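You operate a simulated robot arm through the tools that you are given. There is no shell and no other tool.

Carry out the task below with a simulated robot arm. There is one attempt and no reset: what you move stays moved.

TASK
Wrap eight turns of wire on the 5 mm mandrel.
Fine: mandrel in the tester's round hole, display zeroed and wire clamped before the crank turns.
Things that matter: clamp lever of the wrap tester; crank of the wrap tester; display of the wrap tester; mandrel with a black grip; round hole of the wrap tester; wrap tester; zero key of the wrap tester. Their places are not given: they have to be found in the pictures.

It is judged by the outcome, as a careful person would: the job done as asked, and still so three seconds after it is handed in. It fails if anything else is knocked over, pushed out of place, dropped, spilled or broken.

THE ROBOT
A 7-joint arm with a two-finger parallel gripper, fixed in place. Base frame: the origin is at the foot of the arm, x ahead of it, y to its left, z up; the work surface is at about z = 900. Readings come in mm, rad, newtons and seconds.
Its first joint turns from -2.897 to 2.897 rad. Payload 4.4 kg.
The tool frame sits at the grasp point between the pads (the TCP): z along the fingers, y along the line on which they close. The tips reach 23 mm beyond it. The gripper opens to 94 mm. The fingers are 38 mm wide and 10 mm thick; the gripper's body (54 by 96 mm) begins 39 mm behind the TCP.
Orientation is that of the tool frame in the base frame, as a unit quaternion [x, y, z, w]. With the fingers straight down and closing along the base's y, the tool's x points along the base's -x, its y along +y and its z along -z.

THE INTERFACE
- The arm moves only by the tool step_arm. Its argument "plan" is a list that holds one entry, the list of rows, each a list of 7 numbers: the shift along the tool's x, y, z in units of 30 mm (1.0 is 30 mm), then the turn, a rotation vector about the tool's x, y, z in units of 6 degrees (1.0 is 6 degrees), then the closure, from 0 (fully open) to 1 (shut). In form: [[[tx, ty, tz, wx, wy, wz, fingers], ...]]. A call has 1 to 20 rows; each row shifts and turns the commanded pose from where the row before left it, along the tool's axes as they then stand. A call with a number of a shift or a turn outside -1 to 1 is refused whole. Each row takes 0.2 s and may step no farther than 50 mm and 0.15 rad from the row before; otherwise, or with a gripper value out of range, the whole call is refused. Where a pose cannot be reached the arm comes as near as it can. A force on the tool above 40 N (or 10 N above the force at the start of the call, whichever is more), or a blocked arm, ends the call early, and 0.2 s more pass. Each finger travels about 72 mm/s and halts on what it meets, pressing with about 27 N; the grip force reading is that of the motor and also rises with nothing between the fingers. The clock runs only during rows and for 0.2 s after the last one: add rows that do not move to give the fingers time. It gives the time, the measured TCP pose, the force on the tool (base axes), the opening and the grip force at its end, in the units of the frame above (readings bear some noise), with the torque about the TCP (base axes, N m) and any sound that the robot's microphone picked up.
- Cameras (640 x 400 px; columns grow to the right, rows downward): "scene" is fixed at [406.2, 664.4, 1495.5]; the picture's right is [-0.68, -0.73, 0.00], its down [-0.56, 0.53, -0.64] and it looks along [0.47, -0.44, -0.77] (base axes); focal length 324 px, centre (320, 200). "wrist" rides on the gripper at [86, 16, -74] in the tool frame; the picture's right is [-0.18, 0.98, 0.00], its down [-0.58, -0.11, -0.81] and it looks along [-0.79, -0.15, 0.59] (tool axes); focal length 243 px, centre (320, 200).
- snapshot(camera): a new picture of that camera. The clock stands still meanwhile.
- measure_at(camera, pixels): for up to 12 pixels [column, row] of the newest picture of that camera ("zoom" is the newest enlarged one), the place [x, y, z] in the base frame of the surface seen there, good to about 3 mm, but the place of the scene camera against the robot may be out by one fixed shift of up to 18 mm in any direction. The clock stands still meanwhile.
- zoom(camera, box): a new picture of the part [left, top, right, bottom] of that camera's present view, enlarged. The clock stands still meanwhile.
- close_job(): hands the job in; it is judged then, once.

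Unless the task says otherwise, let go and move clear before handing in.

The tools are called as name(argument=value, ...) on one line, values as JSON. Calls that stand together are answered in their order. step_arm: Moves the arm, as the interface text tells. Its arguments: {"type":"object","properties":{"plan":{"type":"array","items":{"type":"array","items":{"type":"array","items":{"type":"number"}}}}},"required":["plan"]} The other tools are called the same way: snapshot (camera) takes a picture; measure_at (camera, pixels) gives the place of the surface under pixels of a picture; zoom (camera, box) takes an enlarged picture of a part of a camera's view; close_job () hands the job in.

At the start:

```text
t: 0.0
tool_pos: [510.7, 405.7, 1217.1]
ee_rot: [0.0, 1.0, 0.0, 0.0]
ft_force: [0.1, 0.1, -0.3]
torque: [-0.01, -0.01, 0.02]
grip_width: 94.1
finger_force: 0.1
```

scene: 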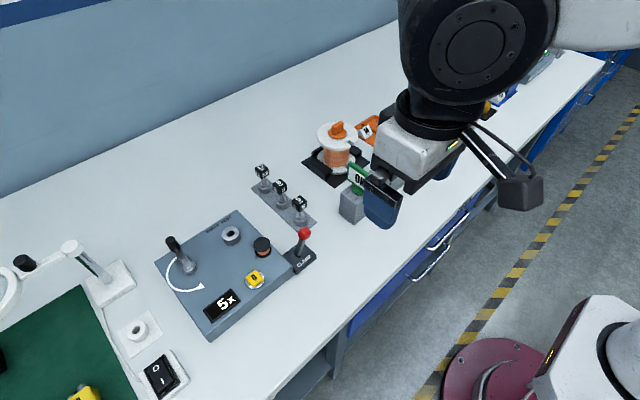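
wrist: 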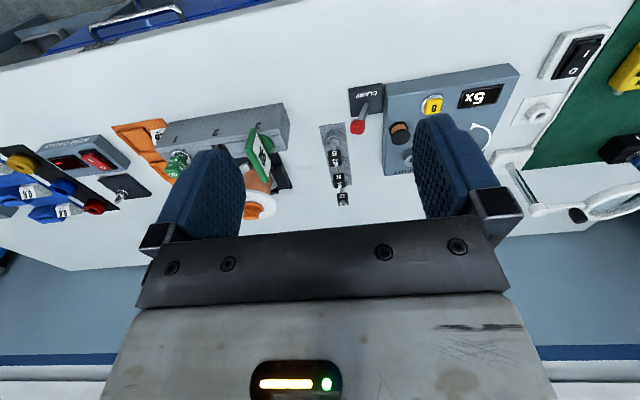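

The scene picture shows the wrap tester around (225,265) with its crank, display "5x", a yellow key, and a red-knobbed clamp lever at (303,235). Three mandrels stand at (262,180)-(300,210). I'll zoom in on these areas.

zoom(camera="scene", box=[140, 200, 330, 345])

zoom(camera="scene", box=[235, 145, 335, 235])

zoom(camera="wrist", box=[310, 50, 530, 220])

```text
2.76 times, centred on (235, 272) of scene
```

zoom: 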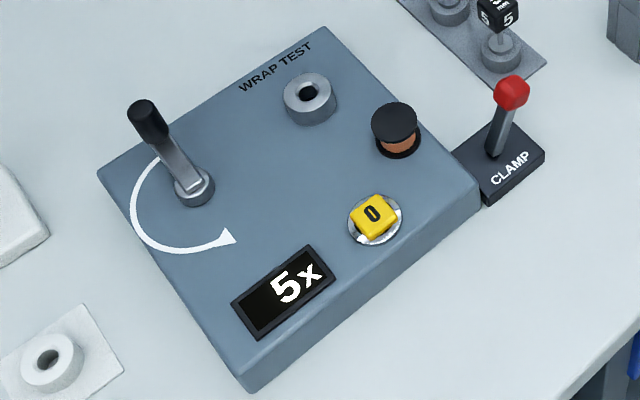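

```text
4.44 times, centred on (285, 190) of scene
```

zoom: 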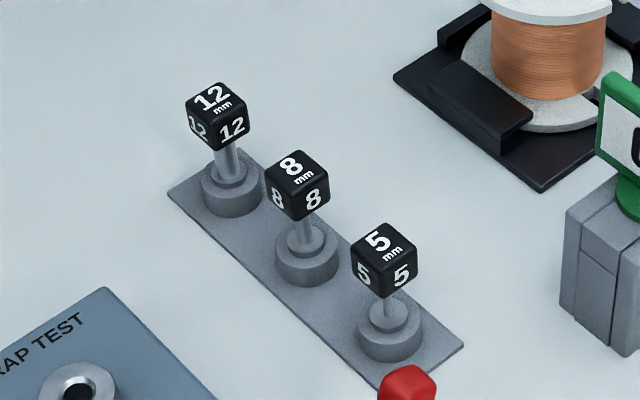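

```text
2.35 times, centred on (420, 135) of wrist
```

zoom: 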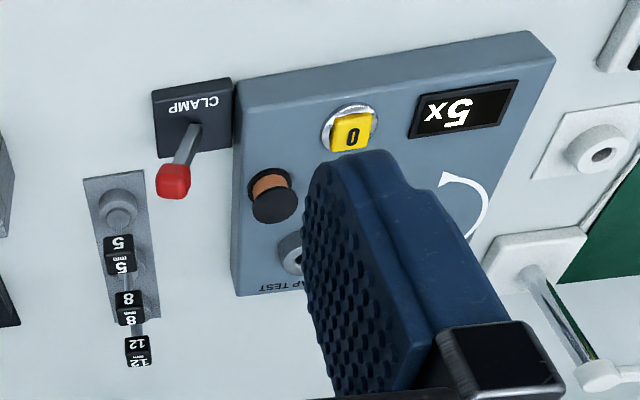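

The tester's features are clear: round hole near zoom (308,97), crank, arrow, yellow "0" key, and display reading 5x. The 5 mm mandrel is the nearest one on the rack. Next I'll measure places in the wrist zoom and then in the scene zoom.

measure_at(camera="zoom", pixels=[[118, 267], [118, 240], [118, 210], [172, 185], [190, 130], [192, 90], [352, 135], [462, 108], [272, 205], [295, 258], [465, 205], [240, 90]])

zoom(camera="scene", box=[140, 200, 330, 345])

```text
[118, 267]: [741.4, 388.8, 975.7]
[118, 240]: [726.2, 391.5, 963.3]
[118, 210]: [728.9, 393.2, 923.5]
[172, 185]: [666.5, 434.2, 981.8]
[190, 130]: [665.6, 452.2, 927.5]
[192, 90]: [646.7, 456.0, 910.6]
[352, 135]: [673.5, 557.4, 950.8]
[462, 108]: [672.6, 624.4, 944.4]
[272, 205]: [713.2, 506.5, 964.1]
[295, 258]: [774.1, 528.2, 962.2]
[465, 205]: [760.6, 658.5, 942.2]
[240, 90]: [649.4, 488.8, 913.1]
```

```text
2.76 times, centred on (235, 272) of scene
```

zoom: 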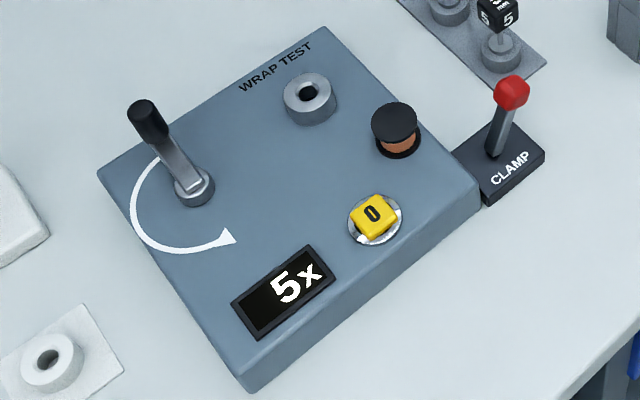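

measure_at(camera="zoom", pixels=[[373, 210], [512, 90], [495, 150], [308, 78], [308, 95], [330, 95], [145, 108], [194, 190], [180, 160], [293, 285], [395, 115], [280, 200]])

zoom(camera="scene", box=[235, 145, 335, 235])

```text
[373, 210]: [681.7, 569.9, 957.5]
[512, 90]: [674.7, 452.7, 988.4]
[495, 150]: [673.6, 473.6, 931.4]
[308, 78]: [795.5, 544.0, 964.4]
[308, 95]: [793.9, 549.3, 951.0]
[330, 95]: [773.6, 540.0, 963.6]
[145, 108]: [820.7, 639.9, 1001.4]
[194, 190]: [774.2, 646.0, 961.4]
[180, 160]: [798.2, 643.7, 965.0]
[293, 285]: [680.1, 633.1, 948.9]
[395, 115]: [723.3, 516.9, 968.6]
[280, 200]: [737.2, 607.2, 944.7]
```

```text
4.44 times, centred on (285, 190) of scene
```

zoom: 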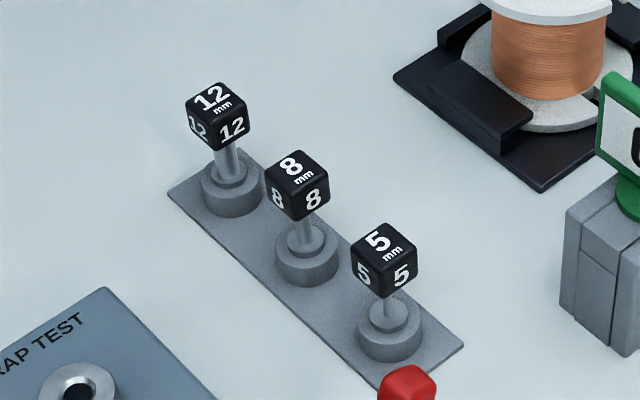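

Comparing the zero key between cameras, the scene camera reads roughly (+8, +12, +5) more than the wrist. Next I'll measure the mandrels and the rack from the scene zoom.

measure_at(camera="zoom", pixels=[[383, 240], [353, 240], [384, 225], [415, 250], [385, 257], [403, 275], [362, 272], [388, 303], [388, 320], [390, 340], [405, 375], [150, 100]])

zoom(camera="wrist", box=[300, 60, 420, 220])

```text
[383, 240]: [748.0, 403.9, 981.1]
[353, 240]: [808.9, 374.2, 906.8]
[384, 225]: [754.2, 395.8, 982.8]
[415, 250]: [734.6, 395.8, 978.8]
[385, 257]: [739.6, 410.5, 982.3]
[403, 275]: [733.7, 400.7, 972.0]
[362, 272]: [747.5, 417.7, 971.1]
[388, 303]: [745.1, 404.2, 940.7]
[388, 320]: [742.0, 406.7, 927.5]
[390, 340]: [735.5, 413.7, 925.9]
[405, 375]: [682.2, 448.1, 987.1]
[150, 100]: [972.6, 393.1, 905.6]
```

```text
2.50 times, centred on (360, 140) of wrist
```

zoom: 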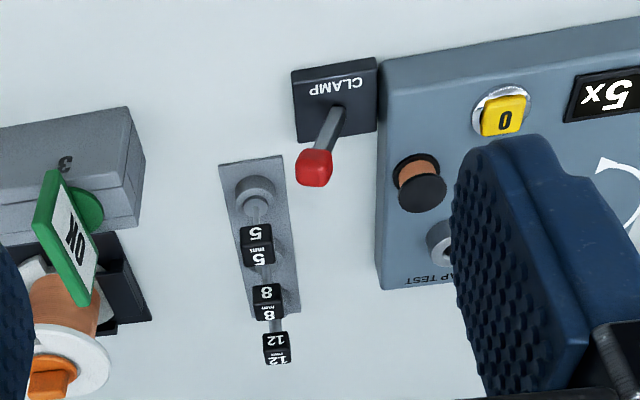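

The 5 mm mandrel's cube grip stands at about (738, 391) once corrected, with its top near z≈977. I'll move the arm above the tester for an unobstructed wrist view.

step_arm(plan=[[[-0.1, 0.6, 0.05, 0, 0, 0, 0], [-0.1, 0.86, 0.09, 0, 0, 0, 0], [-0.1, 0.86, 0.09, 0, 0, 0, 0], [-0.1, 0.86, 0.09, 0, 0, 0, 0], [-0.1, 0.86, 0.09, 0, 0, 0, 0], [-0.1, 0.6, 0.09, 0, 0, 0, 0], [0, 0, 0, 0, 0, 0, 0]]])

snapshot(camera="wrist")

snapshot(camera="scene")

```text
t: 1.6
tool_pos: [527.7, 544.0, 1200.1]
ee_rot: [0.001, 1.0, 0.0, 0.0]
ft_force: [0.0, -0.5, 0.0]
torque: [0.03, 0.02, 0.02]
grip_width: 93.8
finger_force: 0.0
```

```text
taken
```

wrist: 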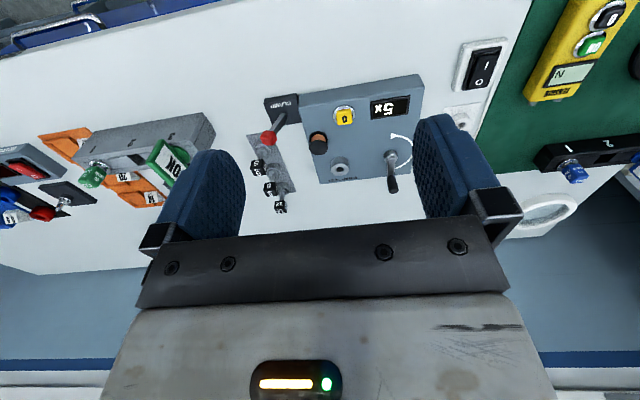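

```text
taken
```

scene: 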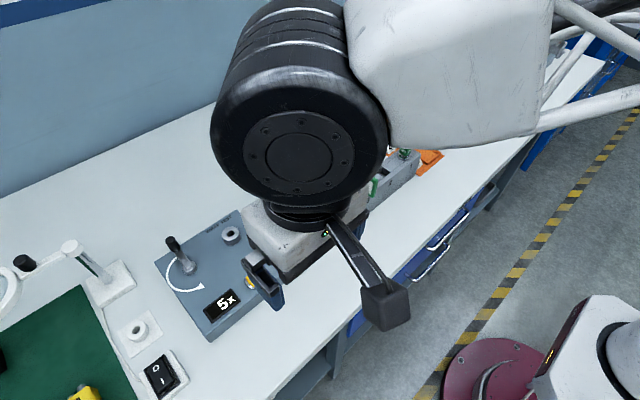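

The tester now sits fully between the fingers in the wrist picture, around (360,130). I'll zoom in there.

zoom(camera="wrist", box=[240, 80, 430, 200])

```text
3.33 times, centred on (335, 140) of wrist
```

zoom: 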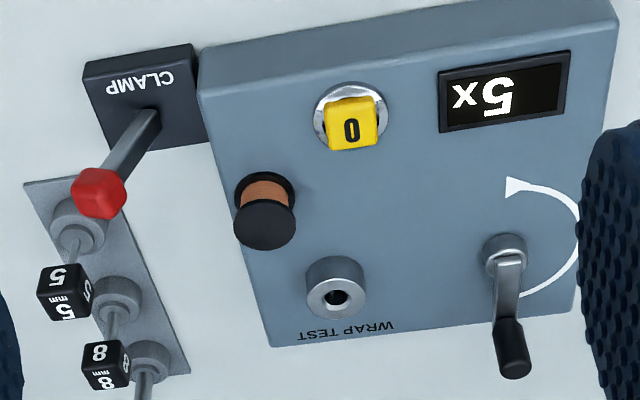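

measure_at(camera="zoom", pixels=[[350, 128], [348, 105], [98, 190], [125, 165], [150, 118], [337, 295], [320, 285], [355, 300], [512, 365], [510, 335], [502, 250], [510, 285]])

measure_at(camera="zoom", pixels=[[60, 275], [62, 302], [40, 300], [82, 290], [80, 235], [265, 225], [205, 100], [610, 30], [275, 340], [570, 310], [508, 95], [92, 70]])

```text
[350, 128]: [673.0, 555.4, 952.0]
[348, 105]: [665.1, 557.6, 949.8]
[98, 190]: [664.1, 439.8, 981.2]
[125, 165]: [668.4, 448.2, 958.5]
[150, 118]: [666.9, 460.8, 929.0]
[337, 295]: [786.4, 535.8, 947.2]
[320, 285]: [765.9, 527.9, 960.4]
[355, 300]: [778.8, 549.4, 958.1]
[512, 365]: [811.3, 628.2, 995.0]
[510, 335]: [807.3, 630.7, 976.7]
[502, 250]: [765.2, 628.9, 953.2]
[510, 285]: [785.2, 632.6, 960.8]
```

```text
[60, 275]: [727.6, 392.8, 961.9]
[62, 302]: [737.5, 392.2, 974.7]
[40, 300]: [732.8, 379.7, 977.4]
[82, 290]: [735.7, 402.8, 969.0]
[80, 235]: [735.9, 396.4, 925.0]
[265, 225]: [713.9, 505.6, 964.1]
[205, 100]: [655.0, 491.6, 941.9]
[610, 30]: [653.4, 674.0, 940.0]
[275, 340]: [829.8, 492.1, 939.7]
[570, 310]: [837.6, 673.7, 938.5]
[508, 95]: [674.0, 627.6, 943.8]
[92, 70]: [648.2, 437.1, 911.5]
```

The tester is axis-aligned, spanning x≈655–835 and y≈492–674. The clamp lever leans toward -y, with its knob at about (666,440,981). I'll move closer to the 5 mm mandrel for a precise look.

step_arm(plan=[[[-0.511, -0.772, 0.778, 0, 0, 0, 0], [-0.511, -0.772, 0.778, 0, 0, 0, 0], [-0.511, -0.772, 0.778, 0, 0, 0, 0], [-0.511, -0.772, 0.778, 0, 0, 0, 0], [-0.511, -0.772, 0.778, 0, 0, 0, 0], [-0.511, -0.772, 0.778, 0, 0, 0, 0], [0, 0, 0, 0, 0, 0, 0]]])

snapshot(camera="wrist")

snapshot(camera="scene")

```text
t: 3.2
tool_pos: [619.8, 404.2, 1061.8]
ee_rot: [-0.001, 1.0, 0.0, 0.0]
ft_force: [-1.2, -1.0, 0.4]
torque: [-0.02, 0.0, 0.0]
grip_width: 94.0
finger_force: 0.0
```

```text
taken
```

wrist: 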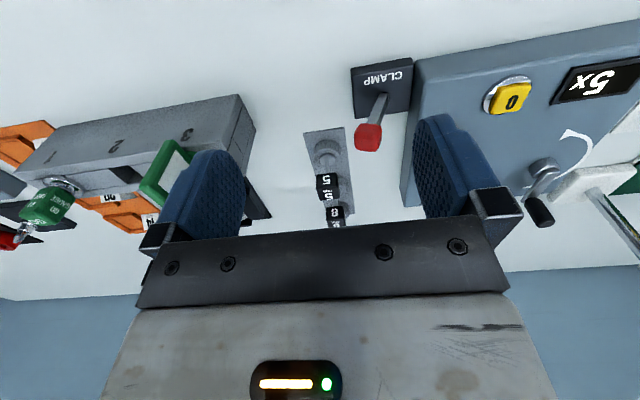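

```text
taken
```

scene: 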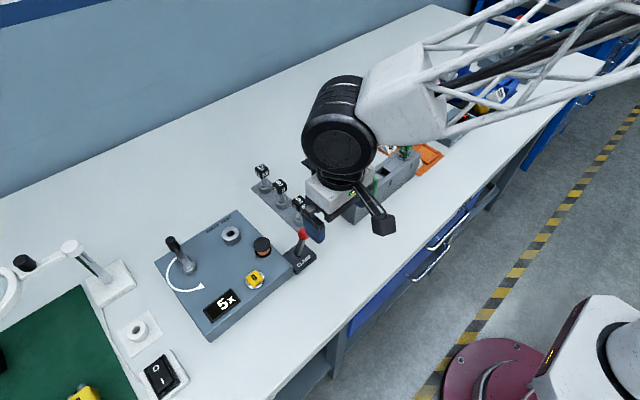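

The 5 mm mandrel is at wrist (325,185), between the fingers. I'll zoom in there and on the clamp.

zoom(camera="wrist", box=[270, 120, 410, 230])

```text
3.64 times, centred on (340, 175) of wrist
```

zoom: 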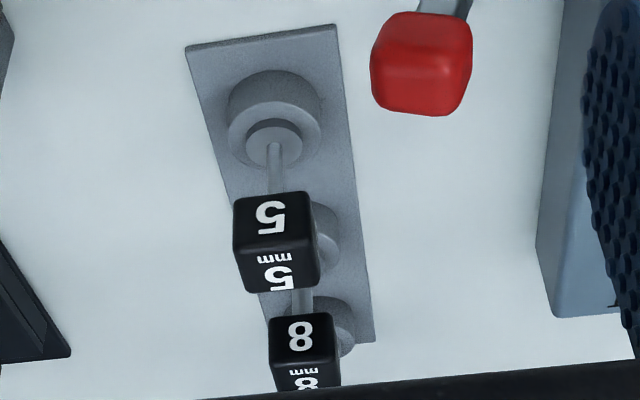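

measure_at(camera="zoom", pixels=[[240, 242], [308, 238], [248, 285], [310, 278], [275, 262], [270, 215], [240, 205], [303, 200], [275, 170], [275, 135], [250, 130], [298, 128]])

measure_at(camera="zoom", pixels=[[190, 50], [330, 30], [370, 335], [305, 355], [275, 95], [235, 150], [320, 145], [300, 330], [385, 40], [460, 40], [420, 100], [420, 60]])

```text
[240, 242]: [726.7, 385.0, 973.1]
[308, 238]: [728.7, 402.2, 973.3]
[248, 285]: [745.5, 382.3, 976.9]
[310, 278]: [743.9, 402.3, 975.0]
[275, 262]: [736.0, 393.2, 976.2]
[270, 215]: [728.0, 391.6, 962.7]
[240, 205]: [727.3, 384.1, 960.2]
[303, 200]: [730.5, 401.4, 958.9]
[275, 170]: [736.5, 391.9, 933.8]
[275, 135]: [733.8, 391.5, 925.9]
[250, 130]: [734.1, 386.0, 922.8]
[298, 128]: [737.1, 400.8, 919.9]
```

```text
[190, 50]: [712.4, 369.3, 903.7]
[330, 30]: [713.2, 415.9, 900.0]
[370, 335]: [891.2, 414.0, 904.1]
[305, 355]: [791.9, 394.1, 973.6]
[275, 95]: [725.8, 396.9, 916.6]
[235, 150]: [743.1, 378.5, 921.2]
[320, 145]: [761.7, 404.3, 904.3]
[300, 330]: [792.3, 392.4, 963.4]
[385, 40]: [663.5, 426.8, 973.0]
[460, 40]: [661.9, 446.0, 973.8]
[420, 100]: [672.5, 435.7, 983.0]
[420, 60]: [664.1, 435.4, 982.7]
```

The rack is axis-aligned and the 5 mm cube grip spans x 727–747, y 383–402 and z 957–977, with its centre at about (737,392). Before descending, I'll measure the neighbours: the green sign at (175,165), the grey block and the spool base.

measure_at(camera="wrist", pixels=[[245, 120], [240, 97], [180, 150], [150, 185], [262, 205], [250, 190], [225, 150], [368, 138], [383, 80], [380, 105], [376, 120], [555, 180]])

zoom(camera="scene", box=[250, 150, 400, 290])

```text
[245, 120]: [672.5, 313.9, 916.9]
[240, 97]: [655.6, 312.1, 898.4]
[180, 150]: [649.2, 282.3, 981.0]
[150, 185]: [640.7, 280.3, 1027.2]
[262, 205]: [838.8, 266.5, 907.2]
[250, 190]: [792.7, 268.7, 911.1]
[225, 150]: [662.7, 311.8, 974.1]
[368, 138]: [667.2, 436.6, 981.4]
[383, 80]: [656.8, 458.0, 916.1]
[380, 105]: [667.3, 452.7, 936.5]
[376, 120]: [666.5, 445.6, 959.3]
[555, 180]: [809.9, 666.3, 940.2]
```

```text
2.86 times, centred on (325, 220) of scene
```

zoom: 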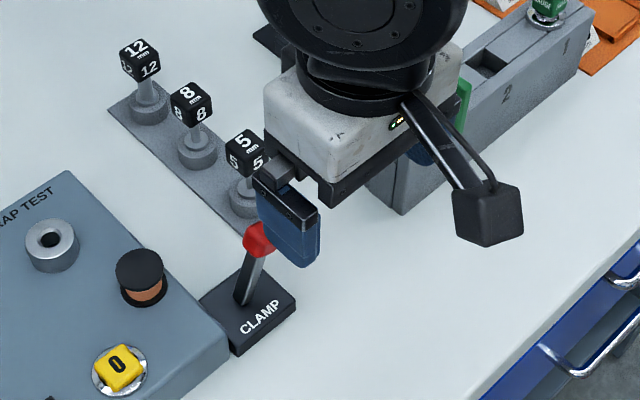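

The neighbours are clear: the green frame is at y≤312 and x≤672. I'll move directly above the 5 mm mandrel with the fingers half closed.

step_arm(plan=[[[-0.8, -0.08, 0, 0, 0, 0, 0.2], [-0.8, -0.08, 0, 0, 0, 0, 0.4], [-0.8, -0.08, 0, 0, 0, 0, 0.4], [-0.8, -0.08, 0, 0, 0, 0, 0.4], [-0.707, -0.087, 0, 0, 0, 0, 0.4], [0, 0, 0, 0, 0, 0, 0.4], [0, 0, 0, 0, 0, 0, 0.4]]])

snapshot(camera="wrist")

snapshot(camera="scene")

```text
t: 4.8
tool_pos: [739.1, 393.6, 1061.5]
ee_rot: [0.0, 1.0, 0.0, 0.0]
ft_force: [0.4, -0.2, -0.5]
torque: [-0.01, -0.02, 0.0]
grip_width: 56.1
finger_force: 0.1
```

```text
taken
```

wrist: 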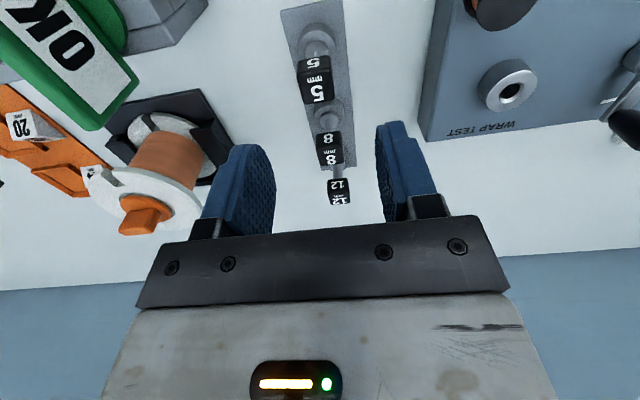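

```text
taken
```

scene: 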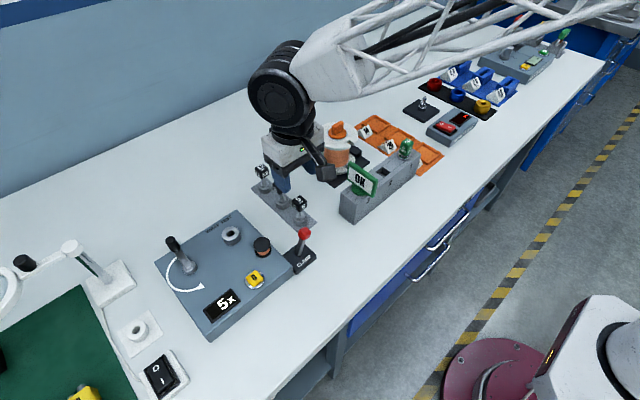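

The cube's wrist position at (315,80) matches the projected one, so I'm above it. I'll refine its position and check the spool's clearance.

zoom(camera="wrist", box=[270, 0, 370, 120])

measure_at(camera="wrist", pixels=[[195, 195], [205, 165], [225, 140], [150, 215], [205, 100], [120, 80], [508, 90], [497, 75], [532, 72], [510, 107], [487, 95], [335, 140]])

```text
3.33 times, centred on (320, 60) of wrist
```

zoom: 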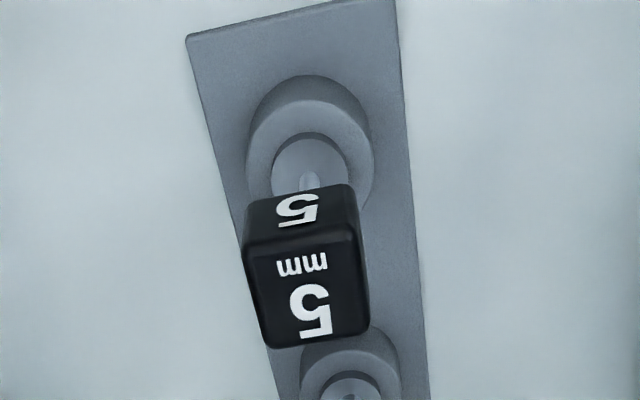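

```text
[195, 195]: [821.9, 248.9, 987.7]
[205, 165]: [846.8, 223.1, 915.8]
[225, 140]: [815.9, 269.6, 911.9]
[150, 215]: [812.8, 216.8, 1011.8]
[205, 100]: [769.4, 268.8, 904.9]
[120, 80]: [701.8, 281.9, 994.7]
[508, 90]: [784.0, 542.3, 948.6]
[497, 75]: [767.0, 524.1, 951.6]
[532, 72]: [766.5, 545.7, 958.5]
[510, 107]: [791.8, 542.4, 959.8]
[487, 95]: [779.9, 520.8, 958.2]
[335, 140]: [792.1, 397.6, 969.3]
```

measure_at(camera="zoom", pixels=[[250, 250], [355, 238], [270, 340], [362, 325], [305, 290], [300, 205], [278, 165], [345, 165], [255, 165], [368, 170], [308, 105], [310, 180]])

```text
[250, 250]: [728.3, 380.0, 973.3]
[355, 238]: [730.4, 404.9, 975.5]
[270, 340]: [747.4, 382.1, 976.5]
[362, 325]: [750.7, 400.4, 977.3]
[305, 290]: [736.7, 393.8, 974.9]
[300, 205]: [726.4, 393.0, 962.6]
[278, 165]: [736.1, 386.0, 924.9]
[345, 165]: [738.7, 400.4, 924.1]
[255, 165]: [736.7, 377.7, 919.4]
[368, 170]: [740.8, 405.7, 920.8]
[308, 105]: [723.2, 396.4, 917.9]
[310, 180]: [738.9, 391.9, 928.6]
```

The cube's centre is about (738.5, 392.5), and the tool is within 1 mm of that. I'll descend to z≈967 with the fingers open to 56 mm, then check before closing.

step_arm(plan=[[[0.01, -0.03, 0.8, 0, 0, 0, 0.4], [0.01, 0, 0.8, 0, 0, 0, 0.4], [0, 0, 0.8, 0, 0, 0, 0.4], [0, 0, 0.5, 0, 0, 0, 0.4], [0, 0, 0.25, 0, 0, 0, 0.4], [0, 0, 0, 0, 0, 0, 0.4]]])

snapshot(camera="wrist")

zoom(camera="scene", box=[220, 140, 350, 260])

```text
t: 6.2
tool_pos: [737.5, 392.1, 966.8]
ee_rot: [0.0, 1.0, 0.0, 0.001]
ft_force: [0.0, -0.6, 1.0]
torque: [0.02, 0.0, 0.02]
grip_width: 56.2
finger_force: 0.0
```

```text
taken
```

wrist: 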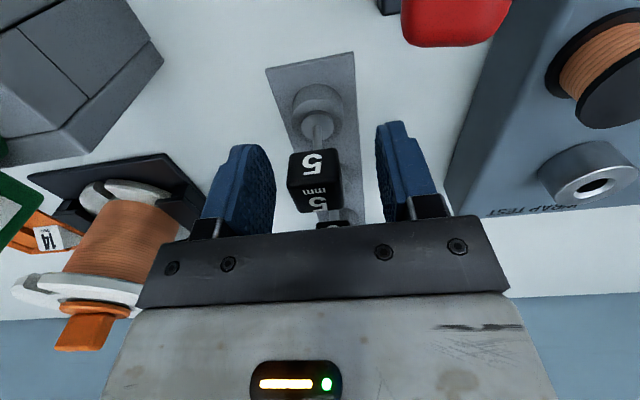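

```text
3.33 times, centred on (285, 200) of scene
```

zoom: 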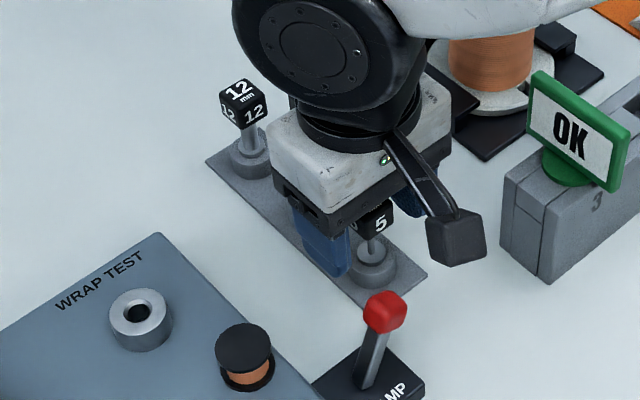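

The cube at wrist (315,180) is centred between the pads. I'll close the fingers on it.

step_arm(plan=[[[0, 0, 0, 0, 0, 0, 0.6], [0, 0, 0, 0, 0, 0, 0.75], [0, 0, 0, 0, 0, 0, 0.85], [0, 0, 0, 0, 0, 0, 1.0], [0, 0, 0, 0, 0, 0, 1.0], [0, 0, 0, 0, 0, 0, 1.0]]])

snapshot(camera="wrist")

```text
t: 7.6
tool_pos: [738.1, 391.9, 966.5]
ee_rot: [0.0, 1.0, 0.0, 0.0]
ft_force: [-0.3, -2.3, -0.2]
torque: [-0.07, -0.02, 0.0]
grip_width: 23.0
finger_force: 27.4
```

```text
taken
```

wrist: 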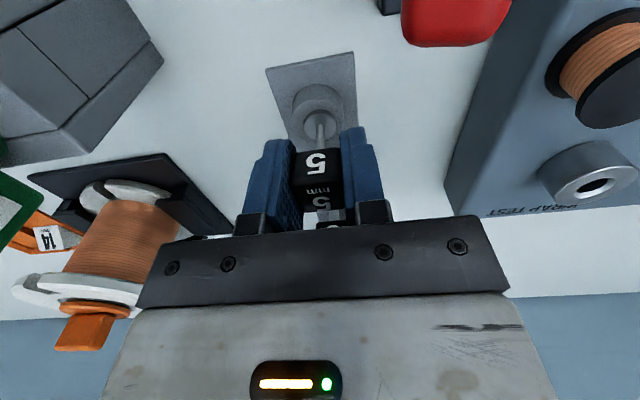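

The grip holds at 23 mm and 27 N. Now I'll lift straight up, slowly at first.

step_arm(plan=[[[0, 0, -0.2, 0, 0, 0, 1], [0, 0, -0.4, 0, 0, 0, 1], [0, 0, -0.6, 0, 0, 0, 1], [0, 0, -0.8, 0, 0, 0, 1], [0, 0, -0.8, 0, 0, 0, 1], [0, 0, -0.8, 0, 0, 0, 1], [0, 0, -0.4, 0, 0, 0, 1], [0, 0, 0, 0, 0, 0, 1]]])

snapshot(camera="wrist")

zoom(camera="scene", box=[200, 120, 350, 260])

```text
t: 9.4
tool_pos: [739.2, 392.0, 1088.3]
ee_rot: [0.0, 1.0, 0.0, -0.001]
ft_force: [0.0, -0.2, 0.2]
torque: [-0.01, 0.0, 0.0]
grip_width: 23.0
finger_force: 26.5
```

```text
taken
```

wrist: 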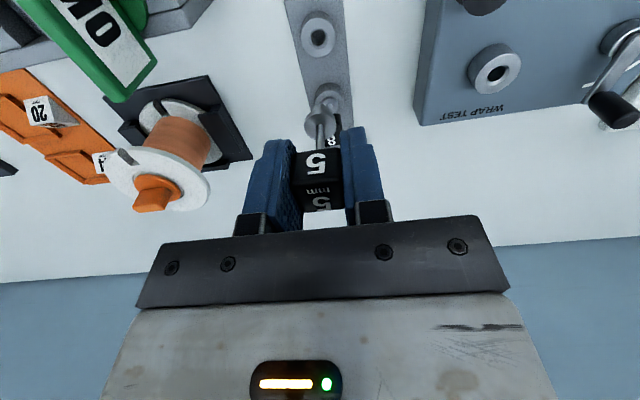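

```text
2.86 times, centred on (275, 190) of scene
```

zoom: 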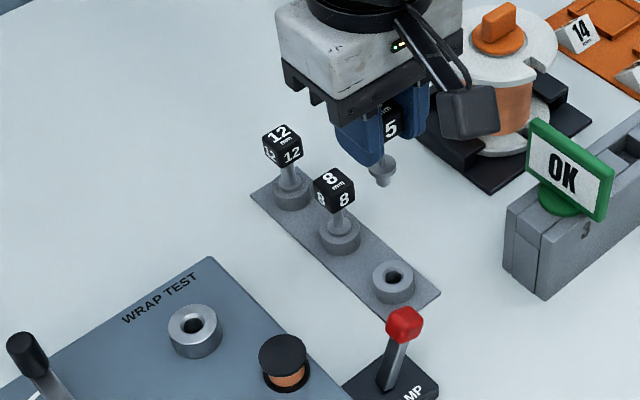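

The mandrel is out, and it has a collar and a short shank below the cube, seen at scene zoom (385,175). I'll zoom in on it and on the hole.

zoom(camera="scene", box=[290, 140, 340, 190])

zoom(camera="wrist", box=[440, 20, 550, 120])

```text
8.00 times, centred on (315, 165) of scene
```

zoom: 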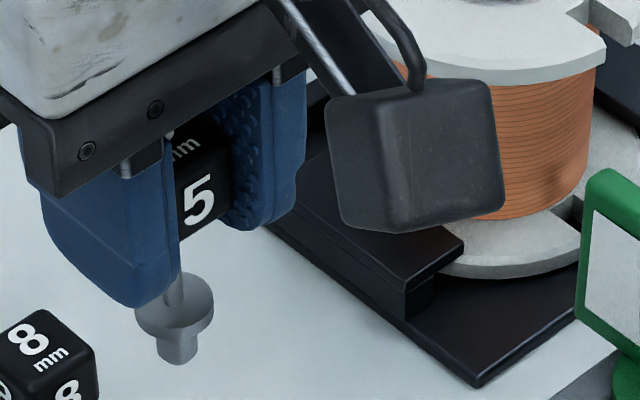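

```text
4.00 times, centred on (495, 70) of wrist
```

zoom: 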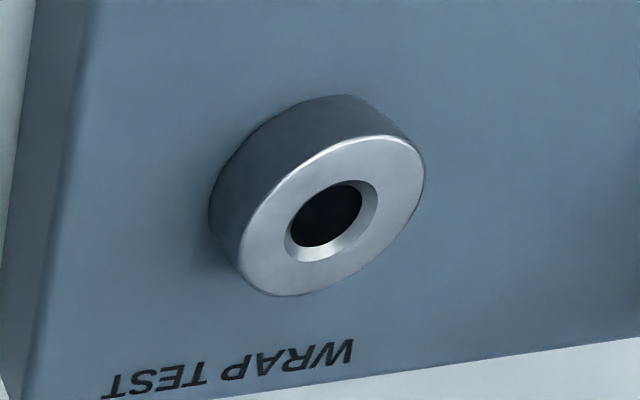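

measure_at(camera="zoom", pixels=[[255, 248], [415, 180], [370, 147], [290, 288], [310, 170], [365, 265], [278, 235], [385, 195], [350, 172], [318, 270], [330, 215], [400, 60]])

measure_at(camera="wrist", pixels=[[315, 40], [319, 36], [303, 35], [335, 35], [319, 18], [319, 53]])

```text
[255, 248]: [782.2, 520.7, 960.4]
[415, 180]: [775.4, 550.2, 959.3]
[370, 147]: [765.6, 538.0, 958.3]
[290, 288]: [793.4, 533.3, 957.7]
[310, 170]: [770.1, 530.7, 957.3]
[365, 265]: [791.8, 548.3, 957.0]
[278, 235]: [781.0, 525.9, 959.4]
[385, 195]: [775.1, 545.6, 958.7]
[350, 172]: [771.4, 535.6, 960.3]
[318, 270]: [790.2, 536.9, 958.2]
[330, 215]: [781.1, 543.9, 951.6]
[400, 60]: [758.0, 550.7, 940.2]
```

```text
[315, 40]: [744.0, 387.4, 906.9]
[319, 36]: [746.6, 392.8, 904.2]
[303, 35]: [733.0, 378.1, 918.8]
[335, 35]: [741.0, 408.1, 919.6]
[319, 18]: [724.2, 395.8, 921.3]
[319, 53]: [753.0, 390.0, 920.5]
```

The ring's top face is centred at about (779.5, 536.3), z≈959. The rack hole reads (738, 393) against a grasp pose of (738, 392), so wrist measurements agree to about 1 mm. I'll carry the mandrel above the tester's hole.

step_arm(plan=[[[-0.1, 0.4, 0, 0, 0, 0, 1], [-0.2, 0.8, 0, 0, 0, 0, 1], [-0.25, 0.9, 0, 0, 0, 0, 1], [-0.25, 0.9, 0, 0, 0, 0, 1], [-0.25, 0.9, 0.1, 0, 0, 0, 1], [-0.2, 0.6, 0.3, 0, 0, 0, 1], [-0.09, 0.31, 0.4, 0, 0, 0, 1], [0, 0, 0, 0, 0, 0, 1], [0, 0, 0, 0, 0, 0, 1]]])

snapshot(camera="wrist")

snapshot(camera="scene")

```text
t: 11.4
tool_pos: [778.1, 535.8, 1063.9]
ee_rot: [0.001, 1.0, 0.0, 0.001]
ft_force: [0.3, -0.5, -0.9]
torque: [-0.01, 0.0, 0.01]
grip_width: 23.4
finger_force: 27.0
```

```text
taken
```

wrist: 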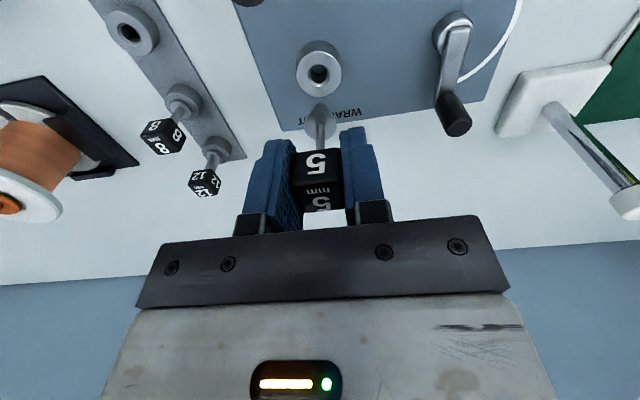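

```text
taken
```

scene: 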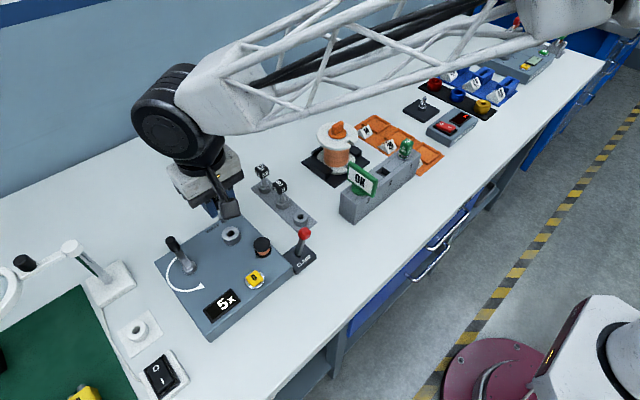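

The hole is at wrist (318,72), right under the shank at (320,120). I'll zoom for a fine alignment check.

zoom(camera="wrist", box=[270, 30, 370, 150])

```text
3.33 times, centred on (320, 90) of wrist
```

zoom: 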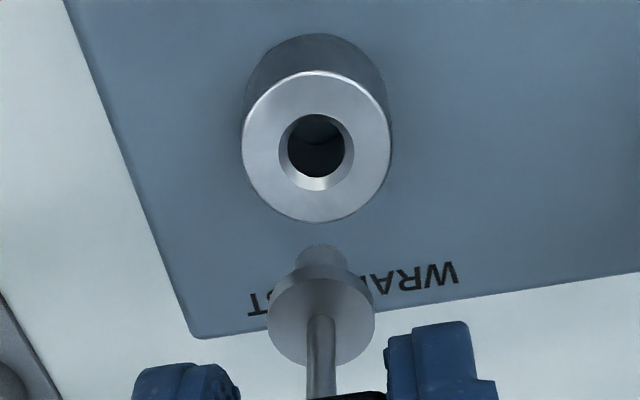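

measure_at(camera="zoom", pixels=[[250, 147], [384, 147], [316, 80], [316, 215], [272, 147], [360, 147], [316, 105], [316, 195], [275, 310], [370, 310], [320, 305], [321, 350]])

```text
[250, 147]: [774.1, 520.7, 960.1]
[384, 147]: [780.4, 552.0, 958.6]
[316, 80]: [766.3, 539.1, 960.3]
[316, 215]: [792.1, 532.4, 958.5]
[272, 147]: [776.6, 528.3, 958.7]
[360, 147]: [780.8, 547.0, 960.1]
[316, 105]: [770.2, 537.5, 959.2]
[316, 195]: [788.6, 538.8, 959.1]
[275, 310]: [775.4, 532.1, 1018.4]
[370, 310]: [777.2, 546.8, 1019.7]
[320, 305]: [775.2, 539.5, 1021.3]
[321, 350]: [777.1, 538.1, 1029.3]
```

The shank sits on the tool axis at zoom col ≈321.5, and the bore is at col ≈316.5, about 1 mm to -y. In x the bore is about 1 mm further. I'll correct by (+1, -0.9) and lower until the shank is just above the hole.

step_arm(plan=[[[-0.033, -0.03, 0.3, 0, 0, 0, 1], [0, 0, 0.5, 0, 0, 0, 1], [0, 0, 0.3, 0, 0, 0, 1], [0, 0, 0.1, 0, 0, 0, 1], [0, 0, 0, 0, 0, 0, 1]]])

snapshot(camera="wrist")

zoom(camera="wrist", box=[270, 60, 370, 160])

zoom(camera="scene", box=[190, 180, 270, 260])

```text
t: 12.6
tool_pos: [780.1, 535.0, 1028.1]
ee_rot: [0.0, 1.0, 0.0, 0.0]
ft_force: [-0.3, 0.8, -0.6]
torque: [-0.01, 0.05, -0.02]
grip_width: 23.1
finger_force: 26.9
```

```text
taken
```

wrist: 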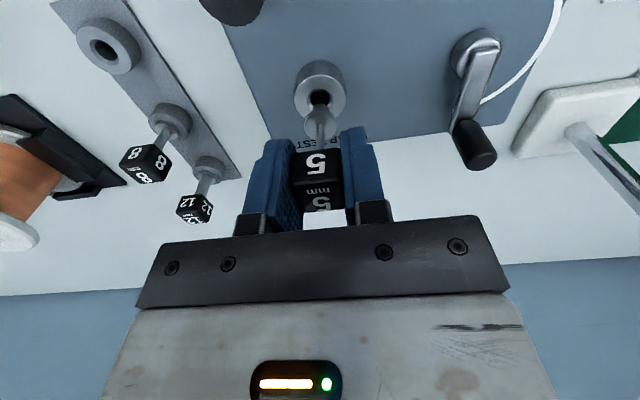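

```text
4.00 times, centred on (320, 110) of wrist
```

zoom: 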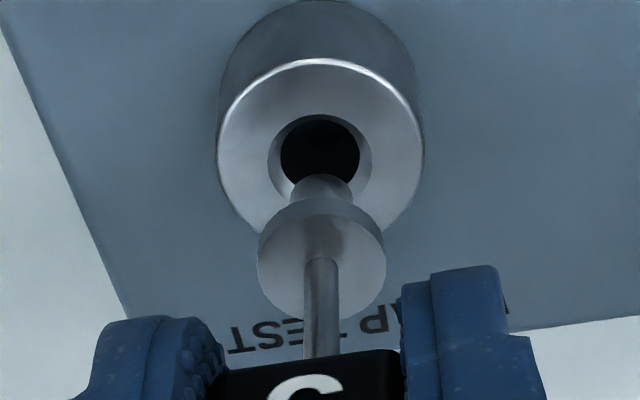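

```text
5.00 times, centred on (230, 220) of scene
```

zoom: 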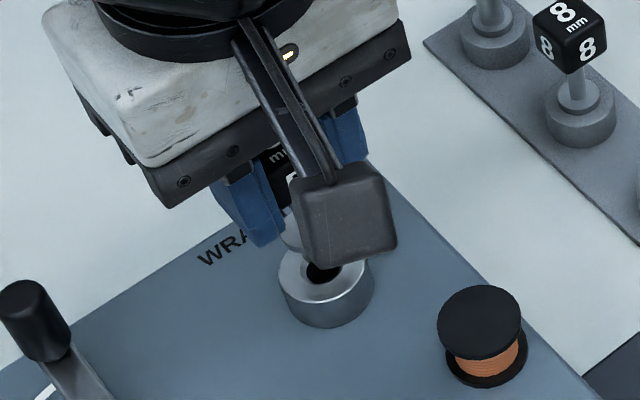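

Laterally the shank (col 321) and bore (col 320) now coincide. I'll lower it gently into the hole.

step_arm(plan=[[[0, 0, 0.12, 0, 0, 0, 1], [0, 0, 0.12, 0, 0, 0, 1], [0, 0, 0.12, 0, 0, 0, 1], [0, 0, 0.1, 0, 0, 0, 1], [0, 0, 0, 0, 0, 0, 1]]])

snapshot(camera="wrist")

zoom(camera="wrist", box=[270, 60, 370, 160])

```text
t: 13.8
tool_pos: [780.4, 534.4, 1014.0]
ee_rot: [0.0, 1.0, 0.0, -0.001]
ft_force: [0.2, -0.1, -0.5]
torque: [-0.05, -0.01, 0.0]
grip_width: 23.2
finger_force: 26.8
```

```text
taken
```

wrist: 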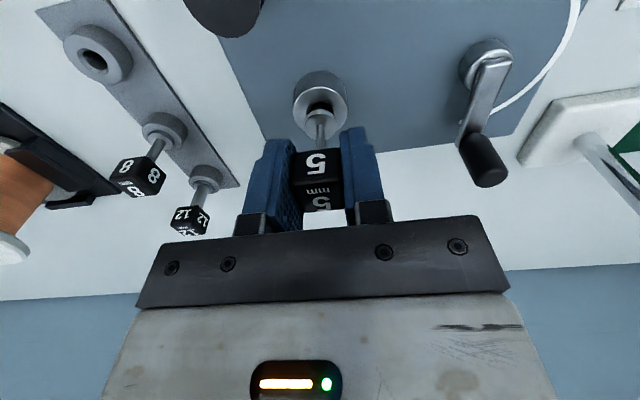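

```text
4.00 times, centred on (320, 110) of wrist
```

zoom: 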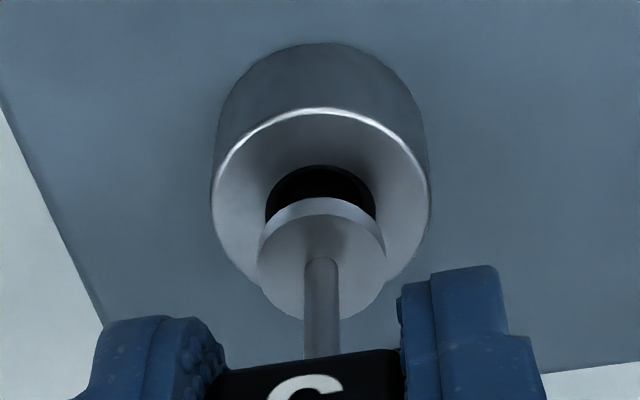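

There's no contact force yet and the collar is centred over the ring. I'll keep lowering.

step_arm(plan=[[[0, 0, 0.08, 0, 0, 0, 1], [0, 0, 0.08, 0, 0, 0, 1], [0, 0, 0.06, 0, 0, 0, 1], [0, 0, 0.0, 0, 0, 0, 1]]])

snapshot(camera="wrist")

zoom(camera="wrist", box=[270, 60, 370, 160])

```text
t: 14.8
tool_pos: [779.4, 535.2, 1007.2]
ee_rot: [0.0, 1.0, 0.0, 0.0]
ft_force: [0.9, 0.1, -0.5]
torque: [-0.03, 0.01, -0.02]
grip_width: 23.2
finger_force: 27.1
```

```text
taken
```

wrist: 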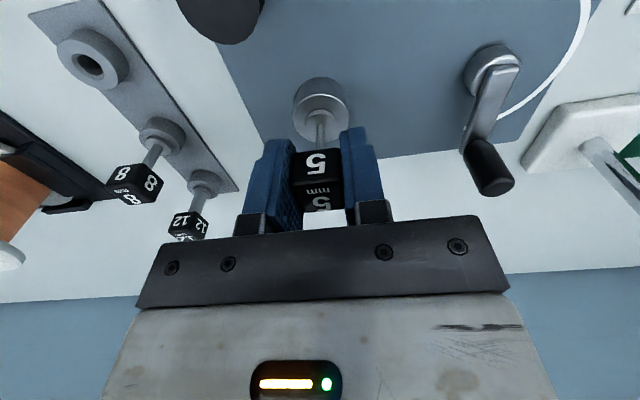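

```text
4.00 times, centred on (320, 110) of wrist
```

zoom: 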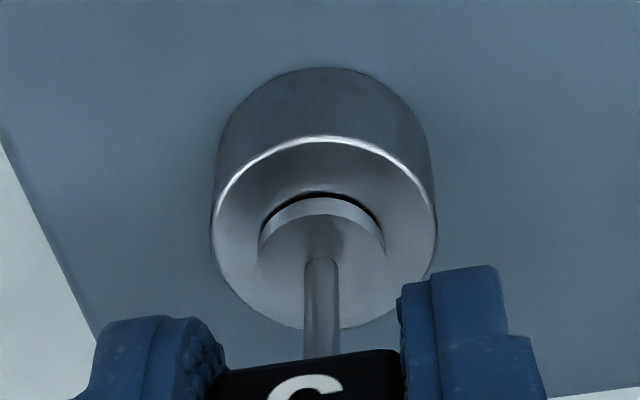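

It's nearly seated, with a thin dark gap left at zoom (320,195). I'll lower in 1 mm steps until contact.

step_arm(plan=[[[0, 0, 0.035, 0, 0, 0, 1], [0, 0, 0.03, 0, 0, 0, 1], [0, 0, 0, 0, 0, 0, 1]]])

snapshot(camera="wrist")

zoom(camera="wrist", box=[270, 60, 370, 160])

```text
t: 15.6
tool_pos: [779.6, 536.0, 1006.6]
ee_rot: [0.0, 1.0, -0.001, 0.001]
ft_force: [3.4, -0.4, 6.3]
torque: [-0.01, -0.22, 0.02]
grip_width: 23.1
finger_force: 27.2
```

```text
taken
```

wrist: 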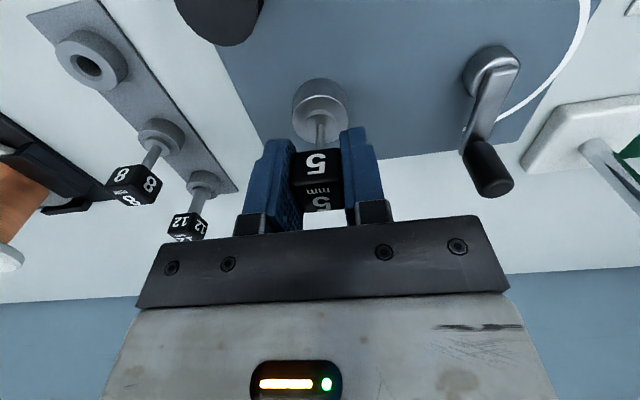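

```text
4.00 times, centred on (320, 110) of wrist
```

zoom: 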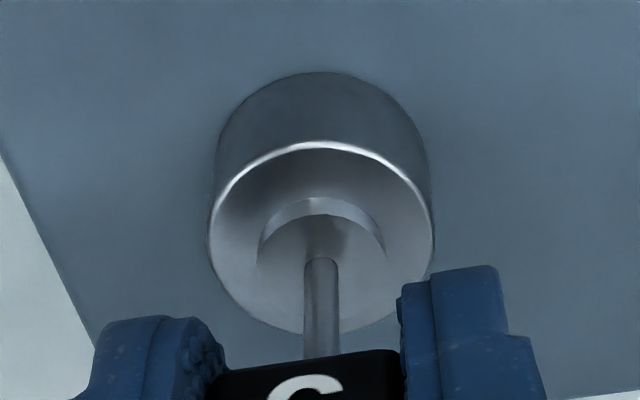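

The collar is flush on the ring and the upward force is 6 N, so it's seated. I'll release and rise clear.

step_arm(plan=[[[0, 0, 0, 0, 0, 0, 0.7], [0, 0, 0, 0, 0, 0, 0.5], [0, 0, 0, 0, 0, 0, 0.4], [0, 0, 0, 0, 0, 0, 0.4]]])

snapshot(camera="wrist")

```text
t: 16.6
tool_pos: [778.0, 536.0, 1004.7]
ee_rot: [0.0, 1.0, 0.0, 0.0]
ft_force: [0.3, -0.5, -0.1]
torque: [-0.02, -0.02, -0.02]
grip_width: 56.4
finger_force: 0.1
```

```text
taken
```

wrist: 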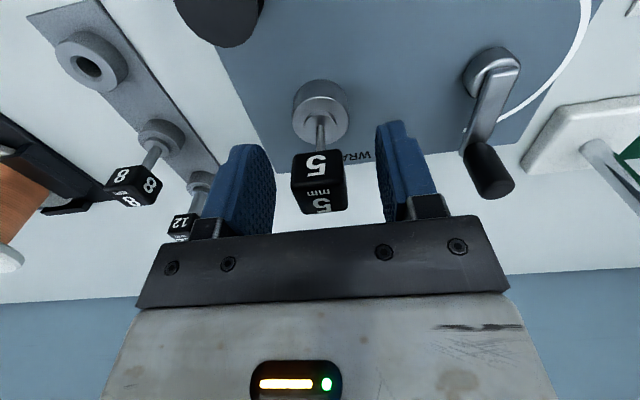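

The mandrel stands free in the hole at wrist (320,180). I'll rise and back off to view the zero key.

step_arm(plan=[[[0, 0, -0.4, 0, 0, 0, 0.4], [0, 0, -0.8, 0, 0, 0, 0.4], [0, 0, -0.8, 0, 0, 0, 0.4], [0, 0, -0.6, 0, 0, 0, 0.6], [0.8, 0.1, 0, 0, 0, 0, 0.8], [0.9, 0.15, 0, 0, 0, 0, 1], [0.9, 0.15, 0, 0, 0, 0, 1], [0.9, 0.15, 0, 0, 0, 0, 1], [0.9, 0.1, 0, 0, 0, 0, 1], [0.5, 0.05, 0, 0, 0, 0, 1], [0, 0, 0, 0, 0, 0, 1]]])

snapshot(camera="wrist")

snapshot(camera="scene")

```text
t: 19.0
tool_pos: [633.2, 557.1, 1082.8]
ee_rot: [-0.001, 1.0, 0.0, 0.0]
ft_force: [0.2, 0.2, 0.1]
torque: [0.01, -0.02, 0.02]
grip_width: 0.1
finger_force: 26.8
```

```text
taken
```

wrist: 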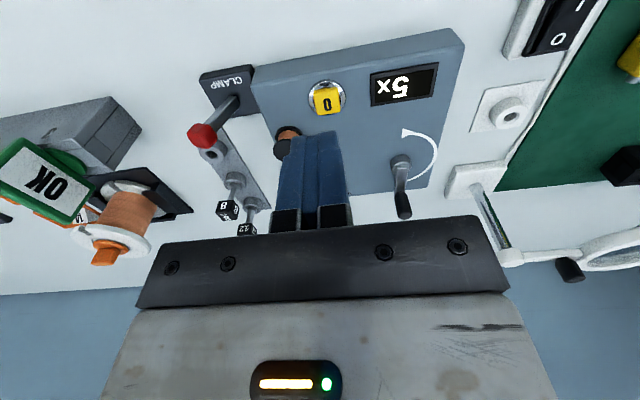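

```text
taken
```

scene: 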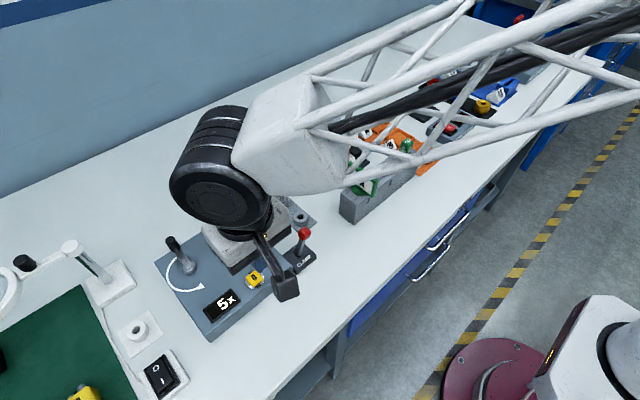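

The zero key at (327,98) and the clamp at (215,115) are both visible. I'll zoom in on each.

zoom(camera="wrist", box=[180, 50, 320, 180])

zoom(camera="wrist", box=[290, 60, 370, 130])

```text
3.08 times, centred on (250, 115) of wrist
```

zoom: 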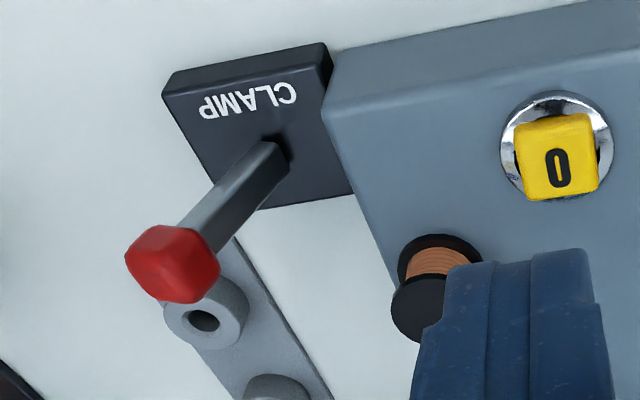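

```text
5.71 times, centred on (330, 95) of wrist
```

zoom: 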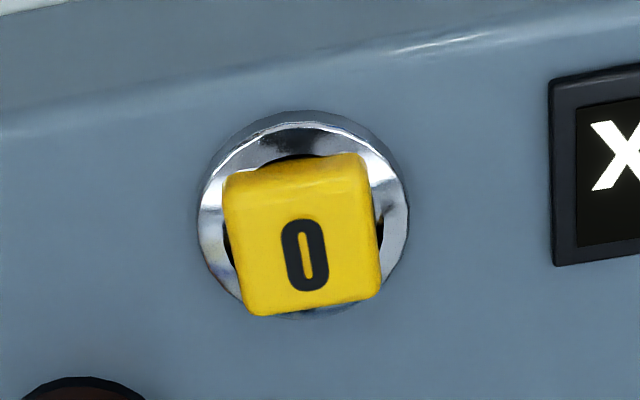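

measure_at(camera="zoom", pixels=[[305, 255], [235, 205], [365, 190], [260, 305], [375, 290], [300, 170], [300, 135], [300, 315], [210, 220], [400, 210], [550, 100], [570, 260]])

zoom(camera="wrist", box=[180, 50, 320, 180])

```text
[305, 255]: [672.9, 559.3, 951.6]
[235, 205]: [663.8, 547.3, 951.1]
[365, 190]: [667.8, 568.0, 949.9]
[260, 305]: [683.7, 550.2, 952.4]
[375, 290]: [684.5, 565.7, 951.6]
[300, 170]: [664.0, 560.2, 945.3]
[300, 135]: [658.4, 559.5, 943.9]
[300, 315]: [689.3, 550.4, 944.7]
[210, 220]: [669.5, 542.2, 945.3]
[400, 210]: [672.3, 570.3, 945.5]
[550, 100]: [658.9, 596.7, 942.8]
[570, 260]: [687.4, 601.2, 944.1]
```

```text
3.08 times, centred on (250, 115) of wrist
```

zoom: 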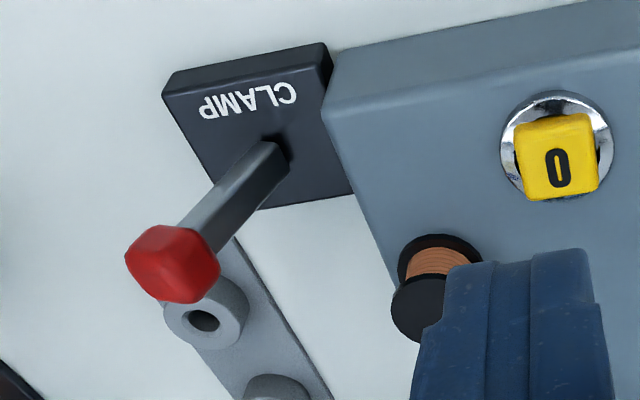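

measure_at(camera="zoom", pixels=[[173, 263], [140, 255], [205, 240], [180, 300], [265, 155], [240, 185], [205, 220], [280, 165], [170, 85], [325, 60], [260, 205], [345, 185]])

```text
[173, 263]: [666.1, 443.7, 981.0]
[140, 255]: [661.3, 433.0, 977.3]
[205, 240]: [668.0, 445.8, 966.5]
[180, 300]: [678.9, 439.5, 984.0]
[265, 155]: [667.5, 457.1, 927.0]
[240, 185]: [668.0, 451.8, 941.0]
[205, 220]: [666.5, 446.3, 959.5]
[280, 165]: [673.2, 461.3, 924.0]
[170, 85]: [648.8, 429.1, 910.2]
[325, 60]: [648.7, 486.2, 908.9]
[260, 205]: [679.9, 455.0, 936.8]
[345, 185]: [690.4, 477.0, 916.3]
```

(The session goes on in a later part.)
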